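You operate a simulated robot arm through the tools that you are given. There is no shell and no other tool.

You are at the controls of a simulated robot arm. One attempt, no reset.

JOB
Stow the buffing rag, pull out the stop knob, test the green polisher.
Fine: the rag goes in the buffing drawer first, drawer shut; start the polisher, then stop it. Where these are worked on the way, their far stop is far enough and under half their travel is too little: buffing drawer.
Where things are to end (x, y in the base frame): buffing rag within 0.06 m of [0.95, 0.45].

The check looks at the end state, three seconds after you hand in, the way a careful person would. Anything else that was tipped, shoved, dropped, spilled or broken makes it a failure.

ROBOT AND FRAMES
A 7-joint arm with a two-finger parallel gripper, fixed in place. Base frame: the origin is at the foot of the arm, x ahead of it, y to its left, z up. Readings come in m, degrees, newtons and seconds.
Its first joint turns from -166.0 to 166.0 degrees. Payload 4.4 kg.
The TCP is the grasp point between the finger pads, 0.023 m short of the fingertips. In the tool frame z runs along the fingers and y along their closing line. Largest opening 0.094 m; finger width 0.038, thickness 0.01; the body of the gripper, 0.054 by 0.096 m, starts 0.039 m behind the TCP.
Orientation is that of the tool frame in the base frame, as [roll, pitch, yaw] about the fixed x, y, z axes, in that order (R = Rz(yaw) Ry(pitch) Rx(roll)). With the fingers straight down and closing along the base's y, the tool's x points along the base's -x, its y along +y and its z along -z.

CONTROLS
- The arm moves only by the tool apply_moves. Its arguments are lists of equal length, an entry for each row: "offset": the shift along the base's x, y, z in mm, a list of three; "turn": the turn, a rotation vector about the base's x, y, z in degrees, a list of three. In form: {"offset": [[x, y, z], ...], "turn": [[wx, wy, wz], ...]}. A call has 1 to 20 rows; each row shifts and turns the commanded pose from where the row before left it. "gripper" is the finger opening in mm, from 0 to 94, set as the call begins (left out, the last holds). A row lasts 0.2 s, in which the tool goes at most 0.05 m and 8.6 degrees; a call with a longer step from one row to the next is refused whole, and so is a gripper value outside its range. Where a pose cannot be reached the arm comes as near as it can. A force on the tool above 40 N (or 10 N above the force at the start of the call, whichever is more), or a blocked arm, ends the call early, and 0.2 s more pass. Each finger travels about 0.108 m/s and halts on what it meets, pressing with about 30 N; the grip force reading is that of the motor and also rises with nothing between the fingers. The clock runs only during rows and for 0.2 s after the last one: add rows that do not move to give the fingers time. It gives the time, the measured TCP pose, the force on the tool (base axes), the opening and the grip force at its end, in the units of the frame above (readings bear some noise), with the torque about the TCP (base axes, N m) and any sound that the robot's microphone picked up.
- Cameras (640 x 400 px; columns grow to the right, rows downward): "scene" is fixed at [0.2265, -0.6626, 1.2084]; the picture's right is [0.78, -0.63, 0.00], its down [-0.21, -0.26, -0.94] and it looks along [0.59, 0.73, -0.33] (base axes); focal length 326 px, centre (320, 200). "wrist" rides on the gripper at [0.086, 0.016, -0.074] in the tool frame; the picture's right is [-0.18, 0.98, 0.00], its down [-0.58, -0.11, -0.81] and it looks along [-0.79, -0.15, 0.59] (tool axes); focal length 243 px, centre (320, 200). There is no depth. A picture from a camera that has moved, and an enlarged one, comes with that camera's place and axes in the base frame and with its lens. The place of the scene camera against the robot may be out by one fixed shift of up to 0.018 m in any direction.
- get_image(camera): a new picture of that camera. It takes no simulated time.
- close_up(camera, box): a new picture of the part [left, top, right, bottom] of that camera's present view, enlarged. It takes no simulated time.
- hand_in(): hands the job in; it is judged then, once.

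Nothing tells you positions but the pictures and the camera data. Unless the task says otherwise, let go and move clear before handing in.

The tools are called after "Emit:" as a command line: name --argument value ..., lists and objects as JSON in quotes. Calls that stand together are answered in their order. apply_moves: Moves the arm, as the interface text tells. Its arguments: {"type":"object","properties":{"offset":{"type":"array"},"turn":{"type":"array"},"gripper":{"type":"number"}},"required":["offset","turn"]} The other tools are called the same way: get_image (camera) takes a picture; close_up (camera, box) takes an enlarged picture of a part of a camera's view; hand_in () hands the job in.

At the start:

```text
t: 0.0
ee_pos: [0.5707, -0.0295, 1.1685]
tcp_rot: [-179.9, 0.0, 180.0]
wrist_force: [0.0, -0.9, 0.6]
ft_torque: [0.01, -0.01, 0.0]
width: 0.094
gripper_force: 0.1
```

scene: 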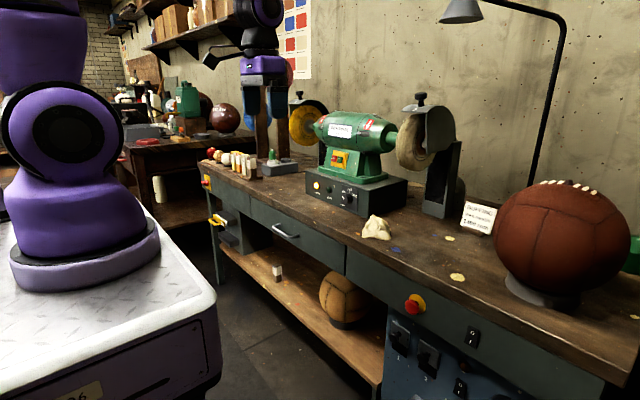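
wrist: 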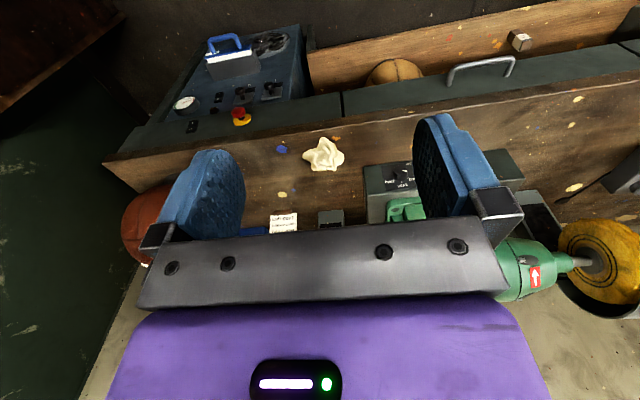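

I see a workbench with a green polisher, a cream rag on the bench, a front drawer with a bar handle, and a red stop knob on the front panel. I'll enlarge several parts before moving.

Emit:
close_up --camera "scene" --box '[280, 80, 480, 220]'

Emit:
close_up --camera "scene" --box '[360, 200, 520, 400]'

Emit:
close_up --camera "scene" --box '[190, 140, 370, 280]'

Emit:
close_up --camera "wrist" --box '[140, 20, 340, 180]'

Emit:
close_up --camera "wrist" --box '[340, 20, 640, 220]'

Emit:
close_up --camera "scene" --box '[440, 180, 540, 250]'

```text
2.86 times, centred on (380, 150) of scene
camera zoom: at [0.2265, -0.6626, 1.2084], right [0.78, -0.63, 0.0], down [-0.21, -0.26, -0.94], along [0.59, 0.73, -0.33], focal length 931 px, centre (149, 343)
```

zoom: 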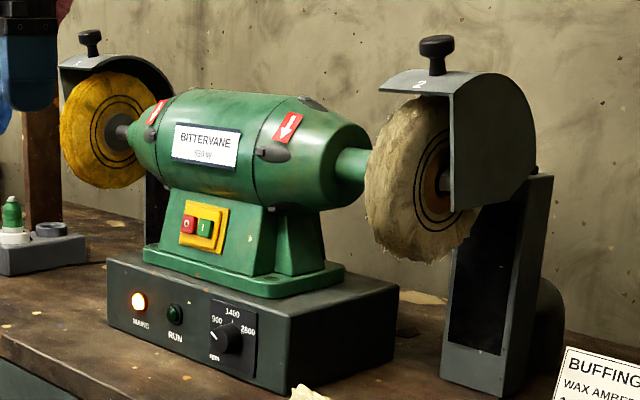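

```text
2.00 times, centred on (440, 300) of scene
camera zoom: at [0.2265, -0.6626, 1.2084], right [0.78, -0.63, 0.0], down [-0.21, -0.26, -0.94], along [0.59, 0.73, -0.33], focal length 652 px, centre (80, 0)
```

zoom: 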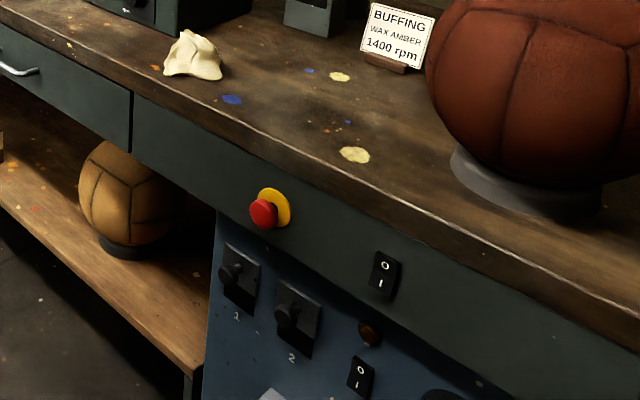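

```text
2.86 times, centred on (280, 210) of scene
camera zoom: at [0.2265, -0.6626, 1.2084], right [0.78, -0.63, 0.0], down [-0.21, -0.26, -0.94], along [0.59, 0.73, -0.33], focal length 931 px, centre (434, 171)
```

zoom: 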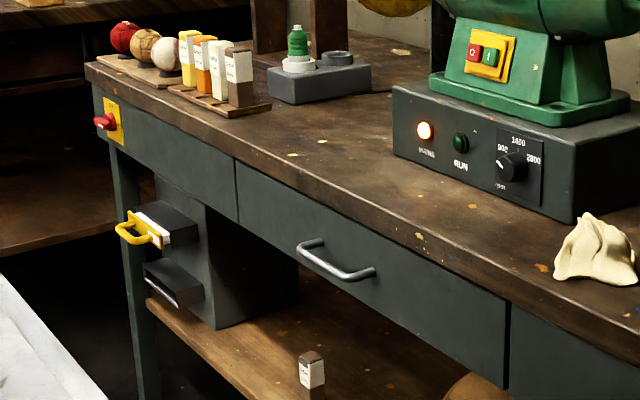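

```text
2.50 times, centred on (240, 100) of wrist
camera zoom: at [0.4841, -0.0133, 1.2426], right [0.18, 0.98, 0.0], down [0.58, -0.11, 0.81], along [0.79, -0.15, -0.59], focal length 606 px, centre (520, 450)
```

zoom: 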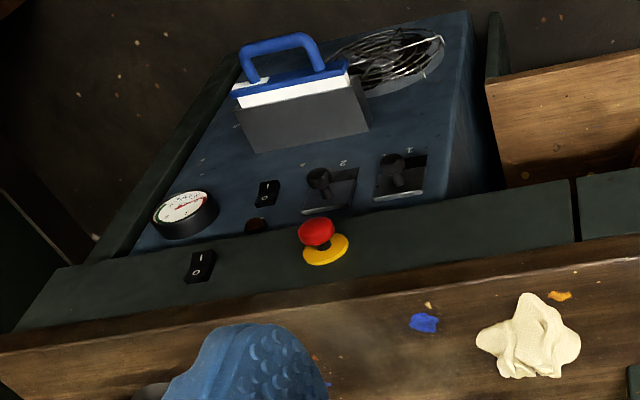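

```text
2.00 times, centred on (490, 120) of wrist
camera zoom: at [0.4841, -0.0133, 1.2426], right [0.18, 0.98, 0.0], down [0.58, -0.11, 0.81], along [0.79, -0.15, -0.59], focal length 485 px, centre (-20, 360)
```

zoom: 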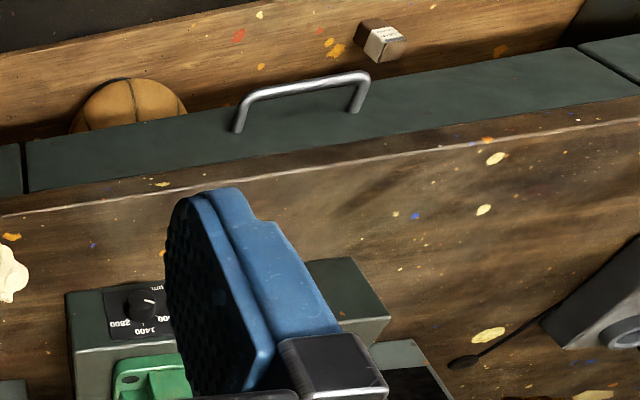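

```text
5.71 times, centred on (490, 215) of scene
camera zoom: at [0.2265, -0.6626, 1.2084], right [0.78, -0.63, 0.0], down [-0.21, -0.26, -0.94], along [0.59, 0.73, -0.33], focal length 1863 px, centre (-651, 114)
```

zoom: 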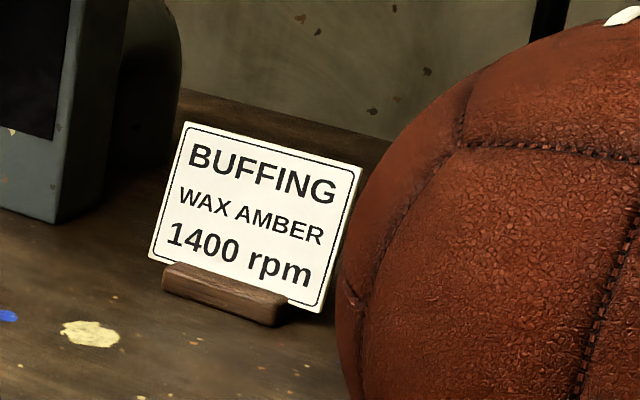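

The rag seems to be near (0.91, -0.09), the red mushroom knob near (0.81, -0.29, 0.69), and the middle drawer handle near (0.82, 0.33, 0.66). I'll look more closely at the red knobs and the drawers before moving.

Emit:
close_up --camera "scene" --box '[195, 160, 265, 260]'

Emit:
close_up --camera "scene" --box '[395, 280, 445, 320]'

Emit:
close_up --camera "scene" --box '[300, 140, 400, 220]'

Emit:
close_up --camera "wrist" --box '[210, 60, 270, 140]'

Emit:
close_up --camera "scene" --box '[240, 190, 360, 270]'

```text
4.00 times, centred on (230, 210) of scene
camera zoom: at [0.2265, -0.6626, 1.2084], right [0.78, -0.63, 0.0], down [-0.21, -0.26, -0.94], along [0.59, 0.73, -0.33], focal length 1304 px, centre (680, 160)
```

zoom: 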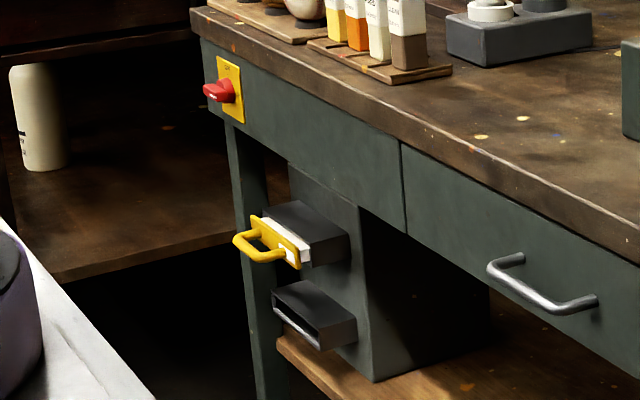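

```text
10.00 times, centred on (420, 300) of scene
camera zoom: at [0.2265, -0.6626, 1.2084], right [0.78, -0.63, 0.0], down [-0.21, -0.26, -0.94], along [0.59, 0.73, -0.33], focal length 3260 px, centre (-680, -800)
```

zoom: 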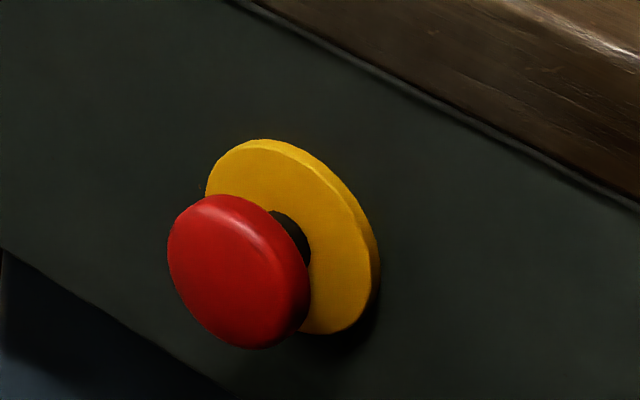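

```text
5.00 times, centred on (350, 180) of scene
camera zoom: at [0.2265, -0.6626, 1.2084], right [0.78, -0.63, 0.0], down [-0.21, -0.26, -0.94], along [0.59, 0.73, -0.33], focal length 1630 px, centre (170, 300)
```

zoom: 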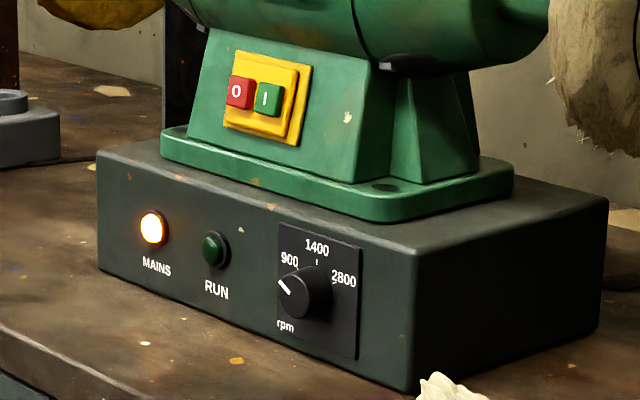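

```text
5.00 times, centred on (240, 100) of wrist
camera zoom: at [0.4841, -0.0133, 1.2426], right [0.18, 0.98, 0.0], down [0.58, -0.11, 0.81], along [0.79, -0.15, -0.59], focal length 1213 px, centre (720, 700)
```

zoom: 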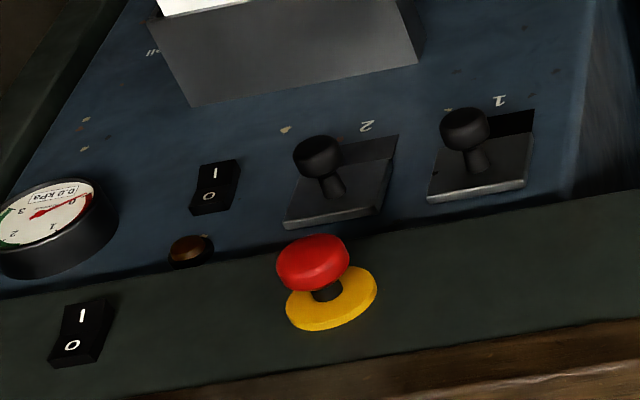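

```text
5.00 times, centred on (300, 230) of scene
camera zoom: at [0.2265, -0.6626, 1.2084], right [0.78, -0.63, 0.0], down [-0.21, -0.26, -0.94], along [0.59, 0.73, -0.33], focal length 1630 px, centre (420, 50)
```

zoom: 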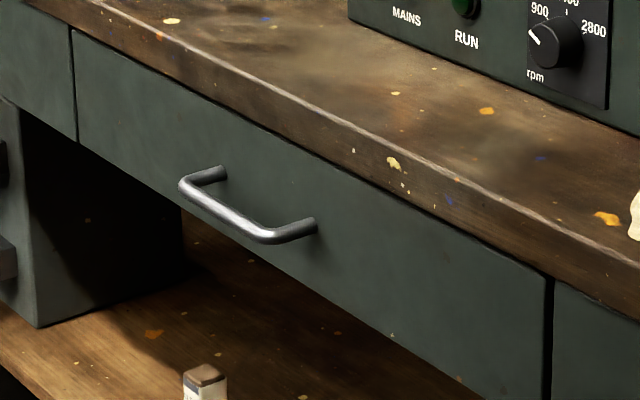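

The red mushroom on the yellow disc is the stop knob, and the left rotary red handle is a mains switch that I will leave alone. The middle drawer with the bar handle is the buffing drawer. I'll move the arm across in front of it to triangulate the handle and bench.

Emit:
apply_moves --offset '[[-10, 33, -12], [-10, 33, -12], [-10, 33, -12], [-10, 33, -12], [-10, 33, -12], [-10, 33, -12], [-10, 33, -12], [-10, 33, -12], [-10, 33, -12]]' --turn '[[0, 0, 0], [0, 0, 0], [0, 0, 0], [0, 0, 0], [0, 0, 0], [0, 0, 0], [0, 0, 0], [0, 0, 0], [0, 0, 0]]'

Emit:
get_image --camera "scene"

Emit:
get_image --camera "wrist"

```text
t: 2.0
ee_pos: [0.4817, 0.2664, 1.0624]
tcp_rot: [180.0, 0.0, -180.0]
wrist_force: [0.3, -0.7, -0.3]
ft_torque: [0.03, 0.03, 0.01]
width: 0.0941
gripper_force: 0.0
```

```text
taken
```

scene: 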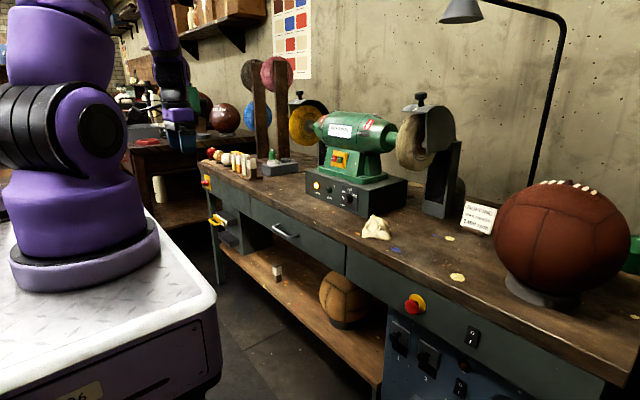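

```text
taken
camera wrist: at [0.3948, 0.2825, 1.1366], right [0.18, 0.98, 0.0], down [0.58, -0.11, 0.81], along [0.79, -0.15, -0.59], focal length 243 px, centre (320, 200)
```

wrist: 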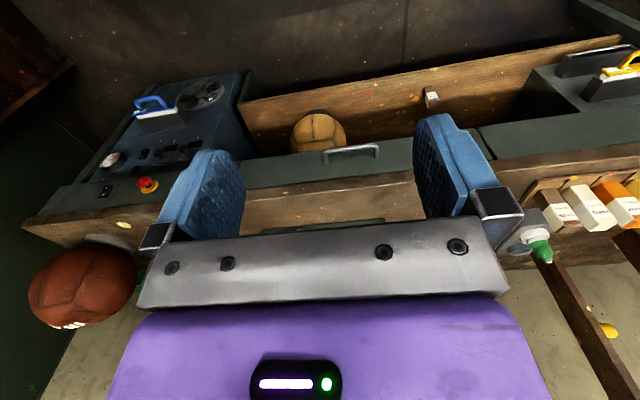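

The arm moved as expected and the drawer handle is now visible between the fingers. I'll zoom in to measure the handle, drawer edges and knob.

Emit:
close_up --camera "wrist" --box '[240, 100, 420, 220]'

Emit:
close_up --camera "wrist" --box '[20, 60, 260, 260]'

Emit:
close_up --camera "wrist" --box '[460, 20, 640, 160]'

```text
3.33 times, centred on (330, 160) of wrist
camera zoom: at [0.3948, 0.2825, 1.1366], right [0.18, 0.98, 0.0], down [0.58, -0.11, 0.81], along [0.79, -0.15, -0.59], focal length 809 px, centre (287, 333)
```

zoom: 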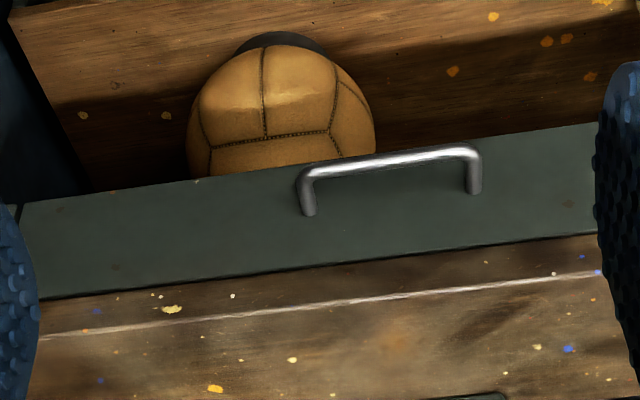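

```text
2.00 times, centred on (140, 160) of wrist
camera zoom: at [0.3948, 0.2825, 1.1366], right [0.18, 0.98, 0.0], down [0.58, -0.11, 0.81], along [0.79, -0.15, -0.59], focal length 485 px, centre (680, 280)
```

zoom: 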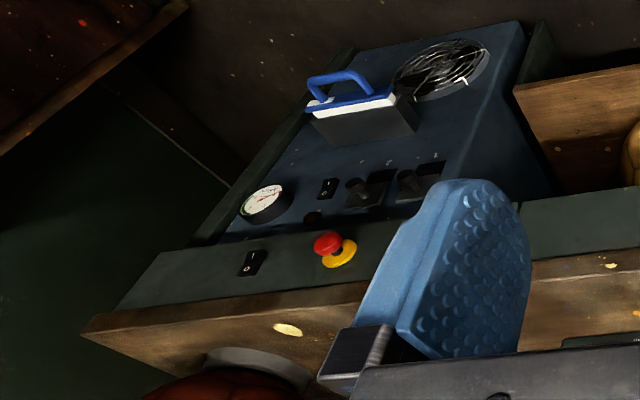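

```text
2.86 times, centred on (550, 90) of wrist
camera zoom: at [0.3948, 0.2825, 1.1366], right [0.18, 0.98, 0.0], down [0.58, -0.11, 0.81], along [0.79, -0.15, -0.59], focal length 693 px, centre (-337, 514)
```

zoom: 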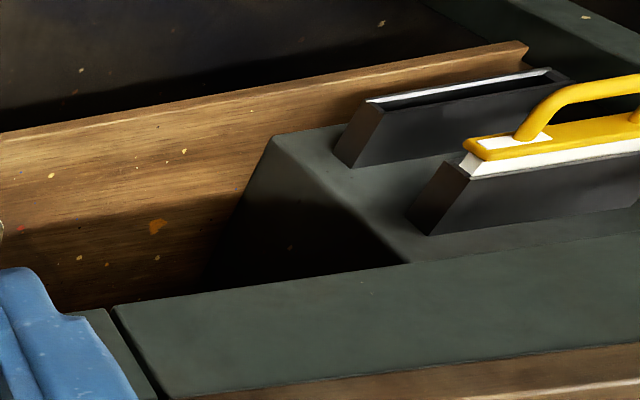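

The two wrist views put the handle bar at about (0.79, 0.28, 0.70), parallel to y and roughly 45 mm off the drawer face at x≈0.83. The bench edge is at x≈0.82 with its top near z 0.80, and the knob is at about (0.80, -0.28, 0.71). Next I'll yaw the gripper 90°, tilt it 45° and approach the handle.

Emit:
apply_moves --offset '[[5, 1, -5], [5, 1, -5], [5, 1, -5], [5, 1, -5], [5, 1, -5], [5, 1, -5], [5, 1, -5], [5, 1, -5], [5, 1, -5], [5, 1, -5], [5, 1, -5], [15, 1, -22], [15, 1, -22], [15, 1, -22], [15, 1, -22], [15, 0, -22], [15, 0, -22]]' --turn '[[0, 0, 8.2], [0, 0, 8.2], [0, 0, 8.2], [0, 0, 8.2], [0, 0, 8.2], [0, 0, 8.2], [0, 0, 8.2], [0, 0, 8.2], [0, 0, 8.2], [0, 0, 8.1], [0, 0, 8.1], [0, -7.5, 0], [0, -7.5, 0], [0, -7.5, 0], [0, -7.5, 0], [0, -7.5, 0], [0, -7.5, 0]]' --gripper 50

Emit:
get_image --camera "scene"

Emit:
get_image --camera "wrist"

```text
t: 5.6
ee_pos: [0.6276, 0.2842, 0.8731]
tcp_rot: [-134.8, 0.1, -90.0]
wrist_force: [0.3, 0.1, 0.2]
ft_torque: [-0.01, 0.01, 0.0]
width: 0.0501
gripper_force: 0.3
```

```text
taken
```

scene: 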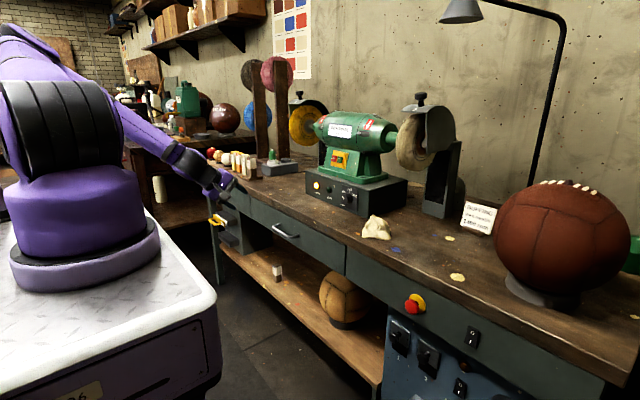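

```text
taken
camera wrist: at [0.5619, 0.1963, 0.9143], right [-0.69, 0.18, -0.7], down [-0.5, 0.58, 0.65], along [0.52, 0.79, -0.31], focal length 243 px, centre (320, 200)
```

wrist: 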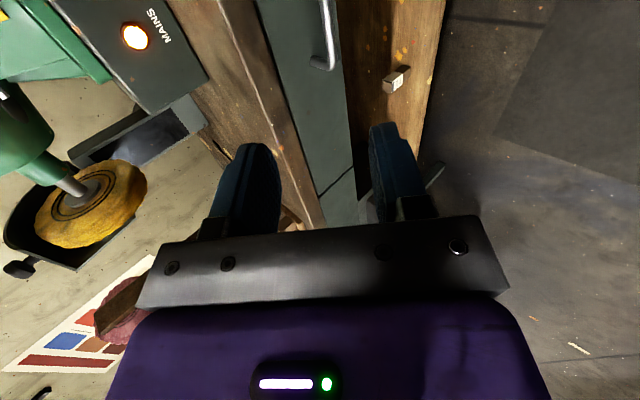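

The arm reached the tilted pose cleanly, and the handle's left end shows at the top of the wrist view. I'll zoom in to refine its height.

Emit:
close_up --camera "wrist" --box '[250, 0, 410, 100]'

Emit:
close_up --camera "scene" --box '[160, 140, 320, 260]'

```text
4.00 times, centred on (330, 50) of wrist
camera zoom: at [0.5619, 0.1963, 0.9143], right [-0.69, 0.18, -0.7], down [-0.5, 0.58, 0.65], along [0.52, 0.79, -0.31], focal length 970 px, centre (280, 800)
```

zoom: 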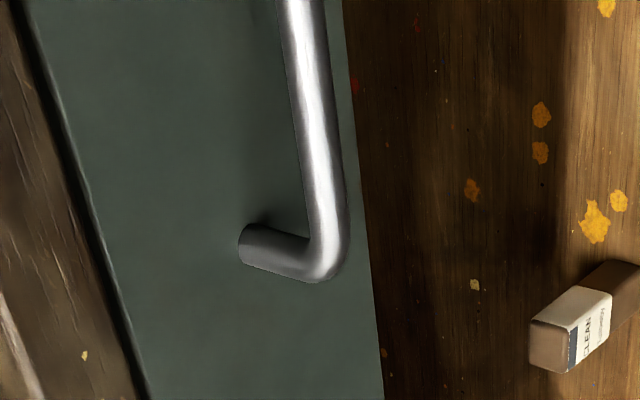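

```text
3.33 times, centred on (240, 200) of scene
camera zoom: at [0.2265, -0.6626, 1.2084], right [0.78, -0.63, 0.0], down [-0.21, -0.26, -0.94], along [0.59, 0.73, -0.33], focal length 1087 px, centre (587, 200)
```

zoom: 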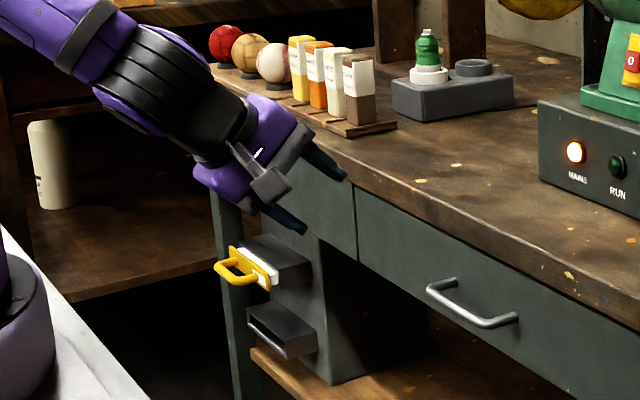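

The refined bar position is x≈0.79, z≈0.70, with the face at x≈0.833. I'll go to a standoff about 50 mm back along the approach line with a 40 mm opening and check it.

Emit:
apply_moves --offset '[[15, 0, -17], [17, -1, -18], [20, -1, -20], [20, -1, -20], [20, -1, -20], [21, 0, -21], [8, 0, -10], [0, 0, 0]]' --turn '[[0, 0, 0], [0, 0, 0], [0, 0, 0], [0, 0, 0], [0, 0, 0], [0, 0, 0], [0, 0, 0], [0, 0, 0]]' --gripper 40

Emit:
get_image --camera "wrist"

Emit:
close_up --camera "scene" --box '[220, 160, 360, 260]'

```text
t: 7.4
ee_pos: [0.7488, 0.279, 0.7468]
tcp_rot: [-135.0, 0.0, -89.9]
wrist_force: [0.1, -0.5, -0.1]
ft_torque: [0.01, 0.05, 0.02]
width: 0.0398
gripper_force: 0.0
```

```text
taken
camera wrist: at [0.6832, 0.1919, 0.7877], right [-0.7, 0.18, -0.69], down [-0.49, 0.58, 0.65], along [0.52, 0.79, -0.31], focal length 243 px, centre (320, 200)
```

wrist: 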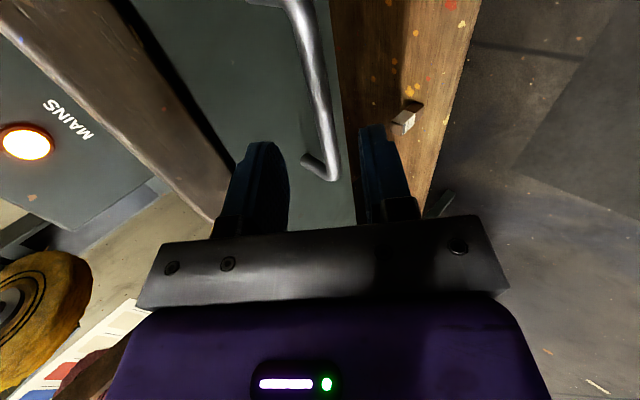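

```text
4.00 times, centred on (290, 210) of scene
camera zoom: at [0.2265, -0.6626, 1.2084], right [0.78, -0.63, 0.0], down [-0.21, -0.26, -0.94], along [0.59, 0.73, -0.33], focal length 1304 px, centre (440, 160)
```

zoom: 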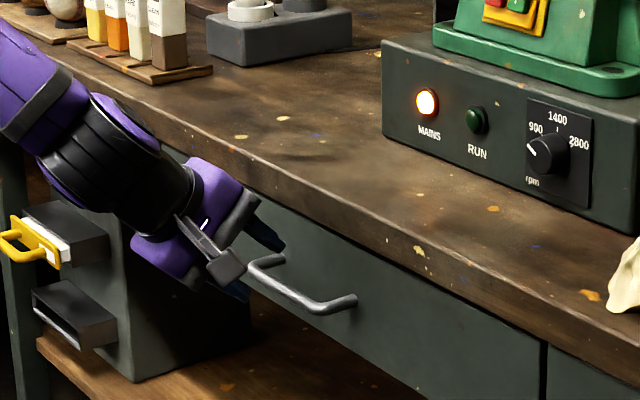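

The bar lines up between the fingers and the bar spans y of about 0.22 to 0.345. I'll advance the last 50 mm and close on it.

Emit:
apply_moves --offset '[[10, 0, -12], [10, 0, -12], [8, 0, -10], [6, 0, -8], [0, 0, 0]]' --turn '[[0, 0, 0], [0, 0, 0], [0, 0, 0], [0, 0, 0], [0, 0, 0]]'

Emit:
get_image --camera "wrist"

Emit:
close_up --camera "scene" --box '[220, 160, 360, 260]'

```text
t: 8.6
ee_pos: [0.7827, 0.2782, 0.7032]
tcp_rot: [-135.1, -0.1, -90.1]
wrist_force: [0.0, 0.2, -0.8]
ft_torque: [0.01, 0.0, 0.02]
width: 0.0401
gripper_force: 0.1
```

```text
taken
camera wrist: at [0.7174, 0.1921, 0.7454], right [-0.7, 0.18, -0.69], down [-0.49, 0.58, 0.65], along [0.52, 0.79, -0.31], focal length 243 px, centre (320, 200)
```

wrist: 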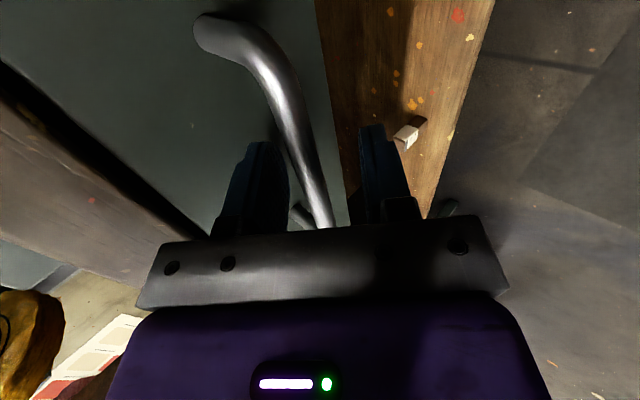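

```text
4.00 times, centred on (290, 210) of scene
camera zoom: at [0.2265, -0.6626, 1.2084], right [0.78, -0.63, 0.0], down [-0.21, -0.26, -0.94], along [0.59, 0.73, -0.33], focal length 1304 px, centre (440, 160)
```

zoom: 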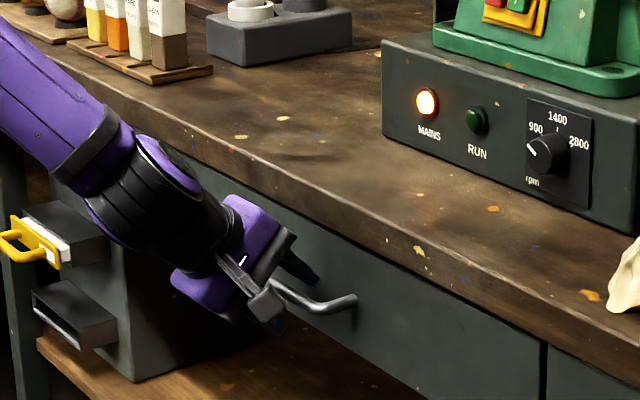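

The bar now lies between the two fingers, so I'll close the gripper on it.

Emit:
apply_moves --offset '[[0, 0, 0], [0, 0, 0], [0, 0, 0]]' --turn '[[0, 0, 0], [0, 0, 0], [0, 0, 0]]' --gripper 0

```text
t: 9.4
ee_pos: [0.7826, 0.2782, 0.708]
tcp_rot: [-134.8, -0.1, -90.0]
wrist_force: [5.7, -1.6, 37.4]
ft_torque: [-1.49, -0.07, 1.01]
width: 0.0117
gripper_force: 45.3
```

The grip holds the bar (width 11.7 mm), but a 37 N upward force shows I'm slightly low. I'll raise the command a little to relax it.

Emit:
apply_moves --offset '[[0, 0, 3], [0, 0, 3], [0, 0, 0]]' --turn '[[0, 0, 0], [0, 0, 0], [0, 0, 0]]'

```text
t: 10.2
ee_pos: [0.7788, 0.2785, 0.7063]
tcp_rot: [-135.3, -0.1, -89.9]
wrist_force: [1.9, 2.0, -27.1]
ft_torque: [-0.2, 0.06, 1.66]
width: 0.0115
gripper_force: 44.9
```

Emit:
apply_moves --offset '[[0, 0, -2.5], [0, 0, 0]]' --turn '[[0, 0, 0], [0, 0, 0]]'

```text
t: 10.8
ee_pos: [0.7818, 0.2779, 0.707]
tcp_rot: [-135.1, -0.1, -90.0]
wrist_force: [2.9, 3.6, -25.4]
ft_torque: [-1.24, 0.0, 0.99]
width: 0.012
gripper_force: 44.6
```

Emit:
apply_moves --offset '[[0, 0, -2], [0, 0, 0]]' --turn '[[0, 0, 0], [0, 0, 0]]'

Emit:
apply_moves --offset '[[-4, 0, 0], [-6, 0, 0], [-8, 0, 0], [-8, 0, 0], [0, 0, 0]]' --turn '[[0, 0, 0], [0, 0, 0], [0, 0, 0], [0, 0, 0], [0, 0, 0]]'

```text
t: 11.4
ee_pos: [0.782, 0.2792, 0.7061]
tcp_rot: [-134.9, 0.0, -89.9]
wrist_force: [5.5, -0.2, -4.1]
ft_torque: [-1.42, -0.06, 0.96]
width: 0.0117
gripper_force: 44.7
```

```text
t: 12.6
ee_pos: [0.7552, 0.2793, 0.7073]
tcp_rot: [-135.0, 0.0, -90.0]
wrist_force: [-0.2, -5.7, 4.5]
ft_torque: [-1.03, 0.0, 1.4]
width: 0.0119
gripper_force: 44.3
```

The drawer seems to be coming out with very little force, so I'll continue pulling.

Emit:
apply_moves --offset '[[-12, 0, 0], [-15, 0, 0], [-15, 0, 0], [-15, 0, 0], [-12, 0, 0], [0, 0, 0]]' --turn '[[0, 0, 0], [0, 0, 0], [0, 0, 0], [0, 0, 0], [0, 0, 0], [0, 0, 0]]'

Emit:
get_image --camera "scene"

```text
t: 14.0
ee_pos: [0.6857, 0.2787, 0.7065]
tcp_rot: [-135.0, 0.0, -90.0]
wrist_force: [-1.7, 0.8, 15.2]
ft_torque: [-1.61, -0.07, 0.74]
width: 0.0118
gripper_force: 45.2
```

```text
taken
```

scene: 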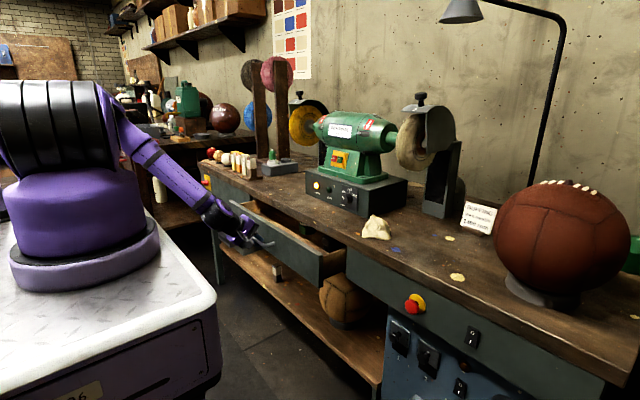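

The drawer is opening (about 0.1 m so far). I'll keep pulling towards its stop.

Emit:
apply_moves --offset '[[-12, 0, 0], [-15, 0, 0], [-15, 0, 0], [-15, 0, 0], [-15, 0, 0], [-12, 0, 0], [0, 0, 0]]' --turn '[[0, 0, 0], [0, 0, 0], [0, 0, 0], [0, 0, 0], [0, 0, 0], [0, 0, 0], [0, 0, 0]]'

Emit:
get_image --camera "scene"

Emit:
get_image --camera "wrist"

```text
t: 15.6
ee_pos: [0.6022, 0.2786, 0.7066]
tcp_rot: [-135.1, 0.0, -90.1]
wrist_force: [-0.5, 6.2, -4.5]
ft_torque: [-0.87, 0.02, 1.53]
width: 0.0117
gripper_force: 44.7
```

```text
taken
```

scene: 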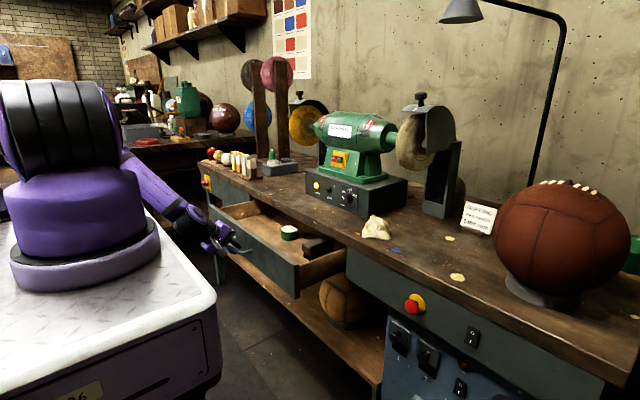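

```text
taken
camera wrist: at [0.5369, 0.1921, 0.7482], right [-0.7, 0.18, -0.69], down [-0.49, 0.58, 0.65], along [0.52, 0.79, -0.31], focal length 243 px, centre (320, 200)
```

wrist: 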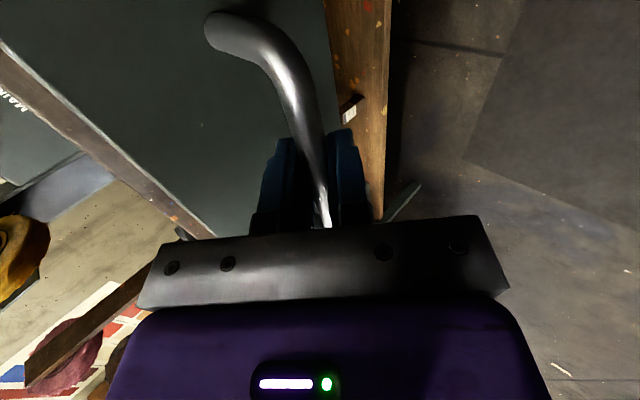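

The drawer is out by about 0.18 m and shows a tin and a dark block inside. I'll keep pulling gently to find its stop.

Emit:
apply_moves --offset '[[-10, 0, 0], [-12, 0, 0], [-12, 0, 0], [-12, 0, 0], [-12, 0, 0], [-8, 0, 0], [0, 0, 0]]' --turn '[[0, 0, 0], [0, 0, 0], [0, 0, 0], [0, 0, 0], [0, 0, 0], [0, 0, 0], [0, 0, 0]]'

Emit:
get_image --camera "scene"

```text
t: 16.9
ee_pos: [0.5627, 0.2795, 0.7074]
tcp_rot: [-134.4, 0.1, -90.8]
wrist_force: [0.3, -14.4, -49.7]
ft_torque: [-1.45, -0.01, 1.02]
width: 0.0125
gripper_force: 44.6
stopped in row 6: the force on the tool passed its limit at 45 N (the readings are from after the stop); the commanded pose is now the measured one
```

```text
taken
```

scene: 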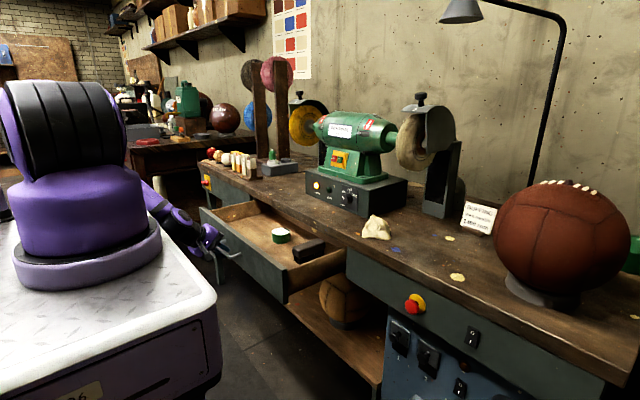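

The drawer hit its stop at about 0.22 m open, with the handle at x≈0.57. I'll open the fingers and back out along the tool axis.

Emit:
apply_moves --offset '[[0, 0, 0], [0, 0, 0]]' --turn '[[0, 0, 0], [0, 0, 0]]' --gripper 40

```text
t: 17.5
ee_pos: [0.5615, 0.2821, 0.7128]
tcp_rot: [-134.1, 0.6, -90.7]
wrist_force: [-0.4, 0.7, -0.7]
ft_torque: [0.01, -0.01, -0.02]
width: 0.0398
gripper_force: 0.0
```

Emit:
apply_moves --offset '[[-10, 0, 10], [-14, 0, 14], [-14, 0, 14], [-14, 0, 16], [-5, 0, 30], [0, 0, 40], [0, 0, 40], [0, 0, 40], [0, 0, 40], [0, 0, 40]]' --turn '[[0, 0, 0], [0, 0, 0], [0, 0, 0], [0, 0, 0], [0, 0, 0], [0, 0, 0], [0, 0, 0], [0, 0, 0], [0, 0, 0], [0, 0, 0]]'

Emit:
get_image --camera "scene"

Emit:
get_image --camera "wrist"

```text
t: 19.8
ee_pos: [0.5706, 0.2081, 0.9667]
tcp_rot: [-131.0, -6.4, -101.2]
wrist_force: [-0.5, -0.2, 0.4]
ft_torque: [0.0, -0.04, -0.01]
width: 0.04
gripper_force: 0.0
stopped in row 10: the arm was blocked; the commanded pose is now the measured one
```

```text
taken
```

scene: 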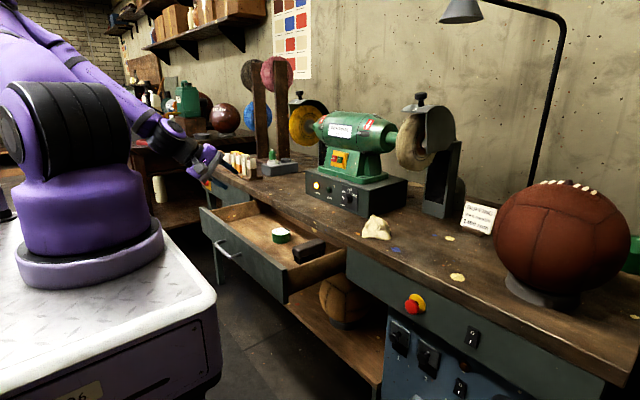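

```text
taken
camera wrist: at [0.4883, 0.1414, 1.0134], right [-0.61, 0.22, -0.76], down [-0.4, 0.74, 0.54], along [0.68, 0.64, -0.36], focal length 243 px, centre (320, 200)
```

wrist: 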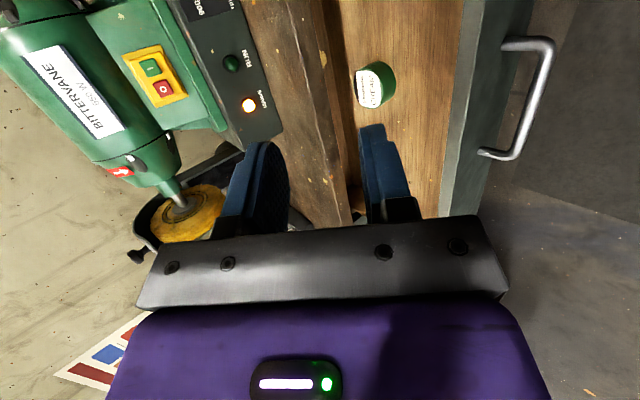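

The arm ran up against a joint limit while rising, but it touched nothing. The drawer is fully open with a tin and a block inside. I'll straighten the tool to point down, return the yaw and move over towards the rag.

Emit:
apply_moves --offset '[[5, -18, 3], [5, -18, 3], [5, -18, 3], [5, -18, 3], [5, -18, 3], [5, -18, 3], [5, -18, 3], [5, -18, 3], [5, -18, 3], [5, -18, 3], [5, -18, 3], [5, -18, 3], [5, -18, 4], [5, -18, 4], [5, -18, 4], [5, -18, 4]]' --turn '[[2.37, 7.87, 0], [2.37, 7.87, 0], [2.37, 7.87, 0], [2.37, 7.87, 0], [2.37, 7.87, 0], [2.37, 7.87, 0], [0, 0, -8.17], [0, 0, -8.17], [0, 0, -8.17], [0, 0, -8.17], [0, 0, -8.17], [0, 0, -8.17], [0, 0, -8.17], [0, 0, -8.17], [0, 0, -8.17], [0, 0, -8.17]]' --gripper 94

Emit:
get_image --camera "scene"

Emit:
get_image --camera "wrist"

```text
t: 23.2
ee_pos: [0.6385, -0.079, 1.0249]
tcp_rot: [-179.6, 0.8, -179.8]
wrist_force: [0.1, 0.4, 0.8]
ft_torque: [0.01, 0.01, -0.02]
width: 0.0939
gripper_force: 0.1
```

```text
taken
```

scene: 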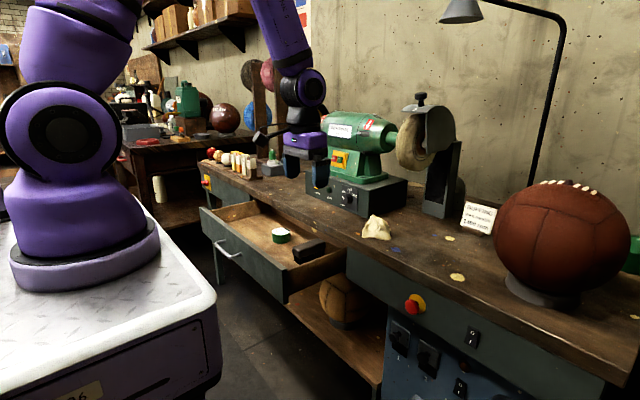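

```text
taken
camera wrist: at [0.551, -0.0627, 1.0973], right [0.18, 0.98, 0.0], down [0.57, -0.1, 0.81], along [0.8, -0.15, -0.58], focal length 243 px, centre (320, 200)
```

wrist: 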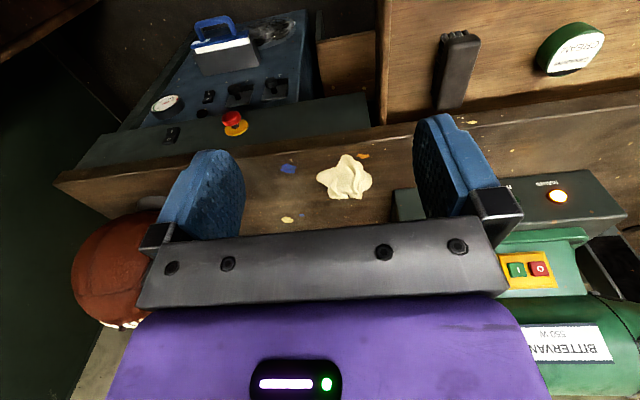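

The rag sits at about (0.885, -0.08) on the bench (top z≈0.79), clear of the polisher box at y>0.01 and x>0.95. I'll approach with a 20° forward tilt so the wrist stays clear of the right buffing wheel.

Emit:
apply_moves --offset '[[35, 0, -17], [35, 0, -17], [35, 0, -18], [35, 0, -18], [36, -1, -18], [36, -1, -18], [0, 0, 0]]' --turn '[[0, -3.5, 0], [0, -3.5, 0], [0, -3.5, 0], [0, -3.5, 0], [0, -3.5, 0], [0, -3.5, 0], [0, 0, 0]]'

Emit:
get_image --camera "scene"

Emit:
get_image --camera "wrist"

```text
t: 24.8
ee_pos: [0.8545, -0.0807, 0.9174]
tcp_rot: [-179.5, 21.8, -179.6]
wrist_force: [1.1, -0.3, 0.2]
ft_torque: [0.0, 0.02, 0.0]
width: 0.0938
gripper_force: 0.0
```

```text
taken
```

scene: 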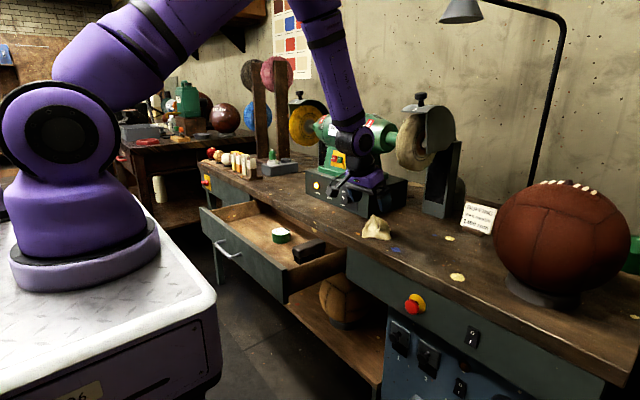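

```text
taken
camera wrist: at [0.7455, -0.0647, 0.9541], right [0.17, 0.98, 0.06], down [0.24, -0.1, 0.97], along [0.96, -0.15, -0.25], focal length 243 px, centre (320, 200)
```

wrist: 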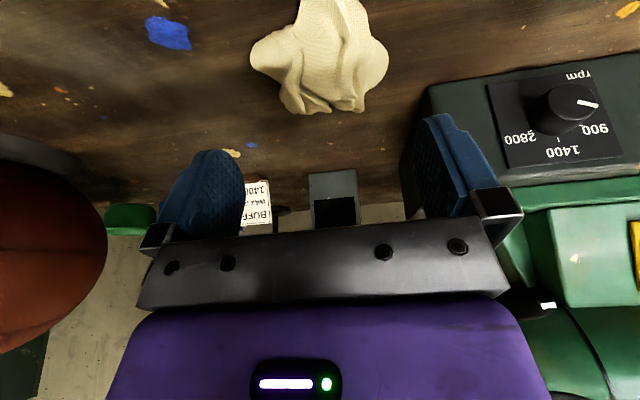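

The rag is right below and ahead of the fingers, and it looks like a tent with lobes. I'll zoom in to choose the closing direction.

Emit:
close_up --camera "scene" --box '[345, 200, 409, 250]'

Emit:
close_up --camera "wrist" --box '[220, 0, 420, 125]'

```text
8.00 times, centred on (377, 225) of scene
camera zoom: at [0.2265, -0.6626, 1.2084], right [0.78, -0.63, 0.0], down [-0.21, -0.26, -0.94], along [0.59, 0.73, -0.33], focal length 2608 px, centre (-136, 0)
```

zoom: 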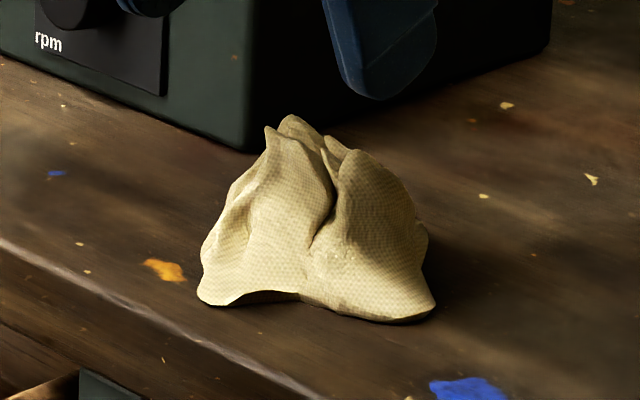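

```text
3.20 times, centred on (320, 62) of wrist
camera zoom: at [0.7455, -0.0647, 0.9541], right [0.17, 0.98, 0.06], down [0.24, -0.1, 0.97], along [0.96, -0.15, -0.25], focal length 776 px, centre (320, 640)
```

zoom: 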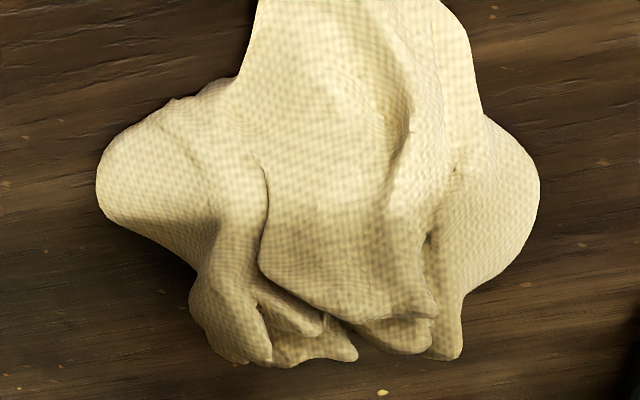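

The rag's pinched peak is near (0.89, -0.08, 0.85), with lobes about 0.09 m wide at the base. I'll descend along the tool axis to z≈0.833, then close.

Emit:
apply_moves --offset '[[7, 0, -20], [8, 0, -20], [8, 0, -20], [6, 0, -14], [4, 0, -9], [0, 0, 0]]' --turn '[[0, 0, 0], [0, 0, 0], [0, 0, 0], [0, 0, 0], [0, 0, 0], [0, 0, 0]]'

Emit:
get_image --camera "wrist"

Emit:
close_up --camera "scene" --box '[297, 140, 457, 260]'

```text
t: 26.2
ee_pos: [0.8859, -0.0801, 0.8343]
tcp_rot: [-179.5, 21.8, -179.6]
wrist_force: [0.7, -0.2, -0.1]
ft_torque: [-0.03, 0.02, 0.02]
width: 0.0939
gripper_force: 0.2
```

```text
taken
camera wrist: at [0.7763, -0.0639, 0.8714], right [0.17, 0.98, 0.06], down [0.24, -0.1, 0.97], along [0.96, -0.15, -0.25], focal length 243 px, centre (320, 200)
```

wrist: 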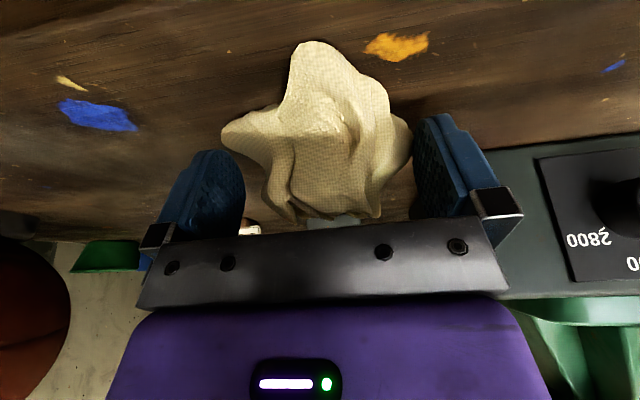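

```text
3.33 times, centred on (377, 200) of scene
camera zoom: at [0.2265, -0.6626, 1.2084], right [0.78, -0.63, 0.0], down [-0.21, -0.26, -0.94], along [0.59, 0.73, -0.33], focal length 1087 px, centre (130, 200)
```

zoom: 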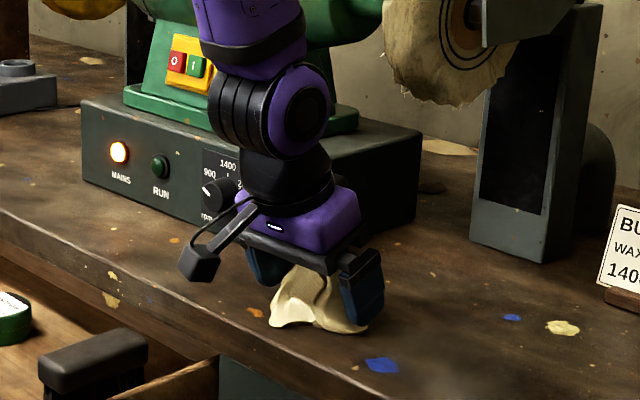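

The fingers straddle the rag with their tips just above the bench. I'll close the gripper now.

Emit:
apply_moves --offset '[[0, 0, 0], [0, 0, 0], [0, 0, 0], [0, 0, 0], [0, 0, 0]]' --turn '[[0, 0, 0], [0, 0, 0], [0, 0, 0], [0, 0, 0], [0, 0, 0]]' --gripper 0

Emit:
get_image --camera "wrist"

```text
t: 27.4
ee_pos: [0.8848, -0.0806, 0.8347]
tcp_rot: [-179.5, 21.8, -179.6]
wrist_force: [-0.8, -0.1, 1.6]
ft_torque: [-0.05, -0.01, -0.01]
width: 0.0651
gripper_force: 29.7
```

```text
taken
camera wrist: at [0.7763, -0.0639, 0.8716], right [0.17, 0.98, 0.06], down [0.24, -0.1, 0.97], along [0.96, -0.15, -0.25], focal length 243 px, centre (320, 200)
```

wrist: 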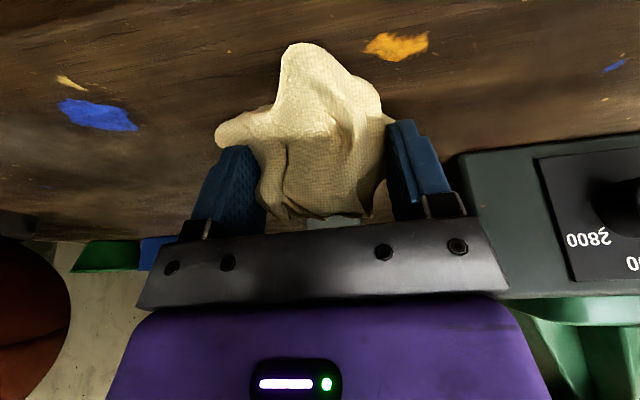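

The rag is held at 65 mm width with a firm grip. I'll lift it straight up and check.

Emit:
apply_moves --offset '[[0, 0, 10], [-4, 0, 20], [-8, 0, 25], [-12, 0, 30], [-15, 0, 30], [-20, 0, 20], [0, 0, 0]]' --turn '[[0, 0, 0], [0, 0, 0], [0, 0, 0], [0, 0, 0], [0, 0, 0], [0, 0, 0], [0, 0, 0]]'

Emit:
get_image --camera "wrist"

Emit:
get_image --camera "scene"

```text
t: 29.0
ee_pos: [0.8246, -0.082, 0.9727]
tcp_rot: [-179.4, 21.8, -179.6]
wrist_force: [0.5, 0.8, -0.9]
ft_torque: [0.0, 0.03, -0.02]
width: 0.0649
gripper_force: 30.2
```

```text
taken
camera wrist: at [0.7158, -0.0652, 1.0091], right [0.17, 0.98, 0.06], down [0.24, -0.1, 0.97], along [0.96, -0.15, -0.25], focal length 243 px, centre (320, 200)
```

wrist: 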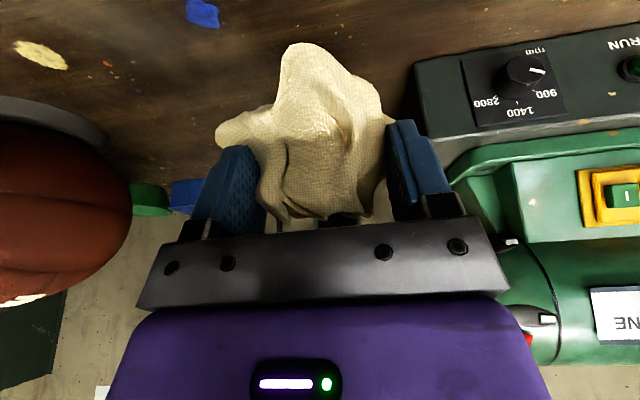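

```text
taken
```

scene: 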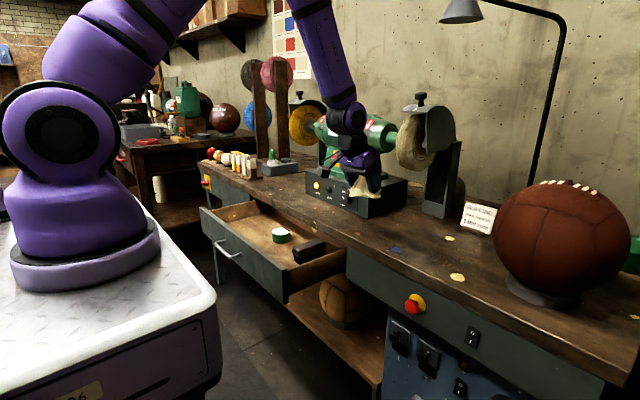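

The rag is secure. I'll straighten the tool to vertical while carrying it over to the open drawer, at hover point (0.735, 0.45), away from the tin near (0.8, 0.29).

Emit:
apply_moves --offset '[[-7.5, 40, 0], [-7.5, 44, 0], [-7.5, 44, 0], [-7.5, 44, 0], [-7.5, 44, 0], [-7.5, 45, 0], [-7.5, 45, 0], [-7.5, 45, 0], [-7.5, 45, -5], [-7.5, 45, -5], [-7.5, 45, -5], [-7.5, 46, -5], [0, 0, 0]]' --turn '[[0, 1.82, 0], [0, 1.82, 0], [0, 1.82, 0], [0, 1.82, 0], [0, 1.82, 0], [0, 1.82, 0], [0, 1.82, 0], [0, 1.82, 0], [0, 1.82, 0], [0, 1.82, 0], [0, 1.82, 0], [0, 1.82, 0], [0, 0, 0]]'

Emit:
get_image --camera "wrist"

Emit:
get_image --camera "scene"

```text
t: 31.8
ee_pos: [0.7359, 0.4501, 0.9528]
tcp_rot: [-179.6, -0.1, -179.5]
wrist_force: [-0.5, 0.2, -0.5]
ft_torque: [-0.03, 0.0, 0.0]
width: 0.0647
gripper_force: 29.9
```

```text
taken
camera wrist: at [0.6484, 0.4664, 1.0258], right [0.18, 0.98, -0.01], down [0.58, -0.1, 0.81], along [0.79, -0.15, -0.59], focal length 243 px, centre (320, 200)
```

wrist: 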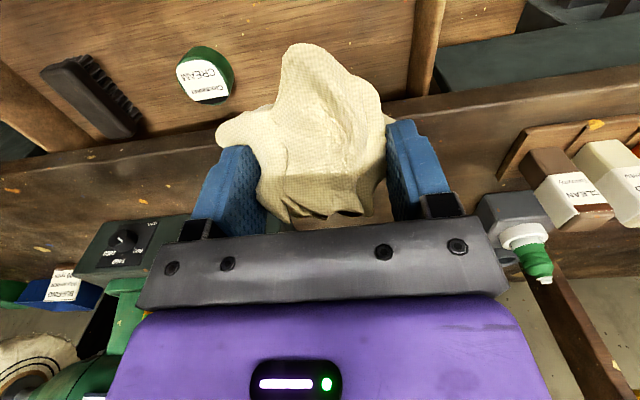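

```text
taken
```

scene: 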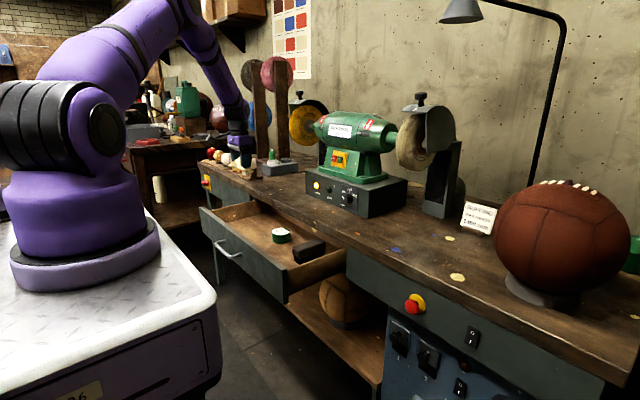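

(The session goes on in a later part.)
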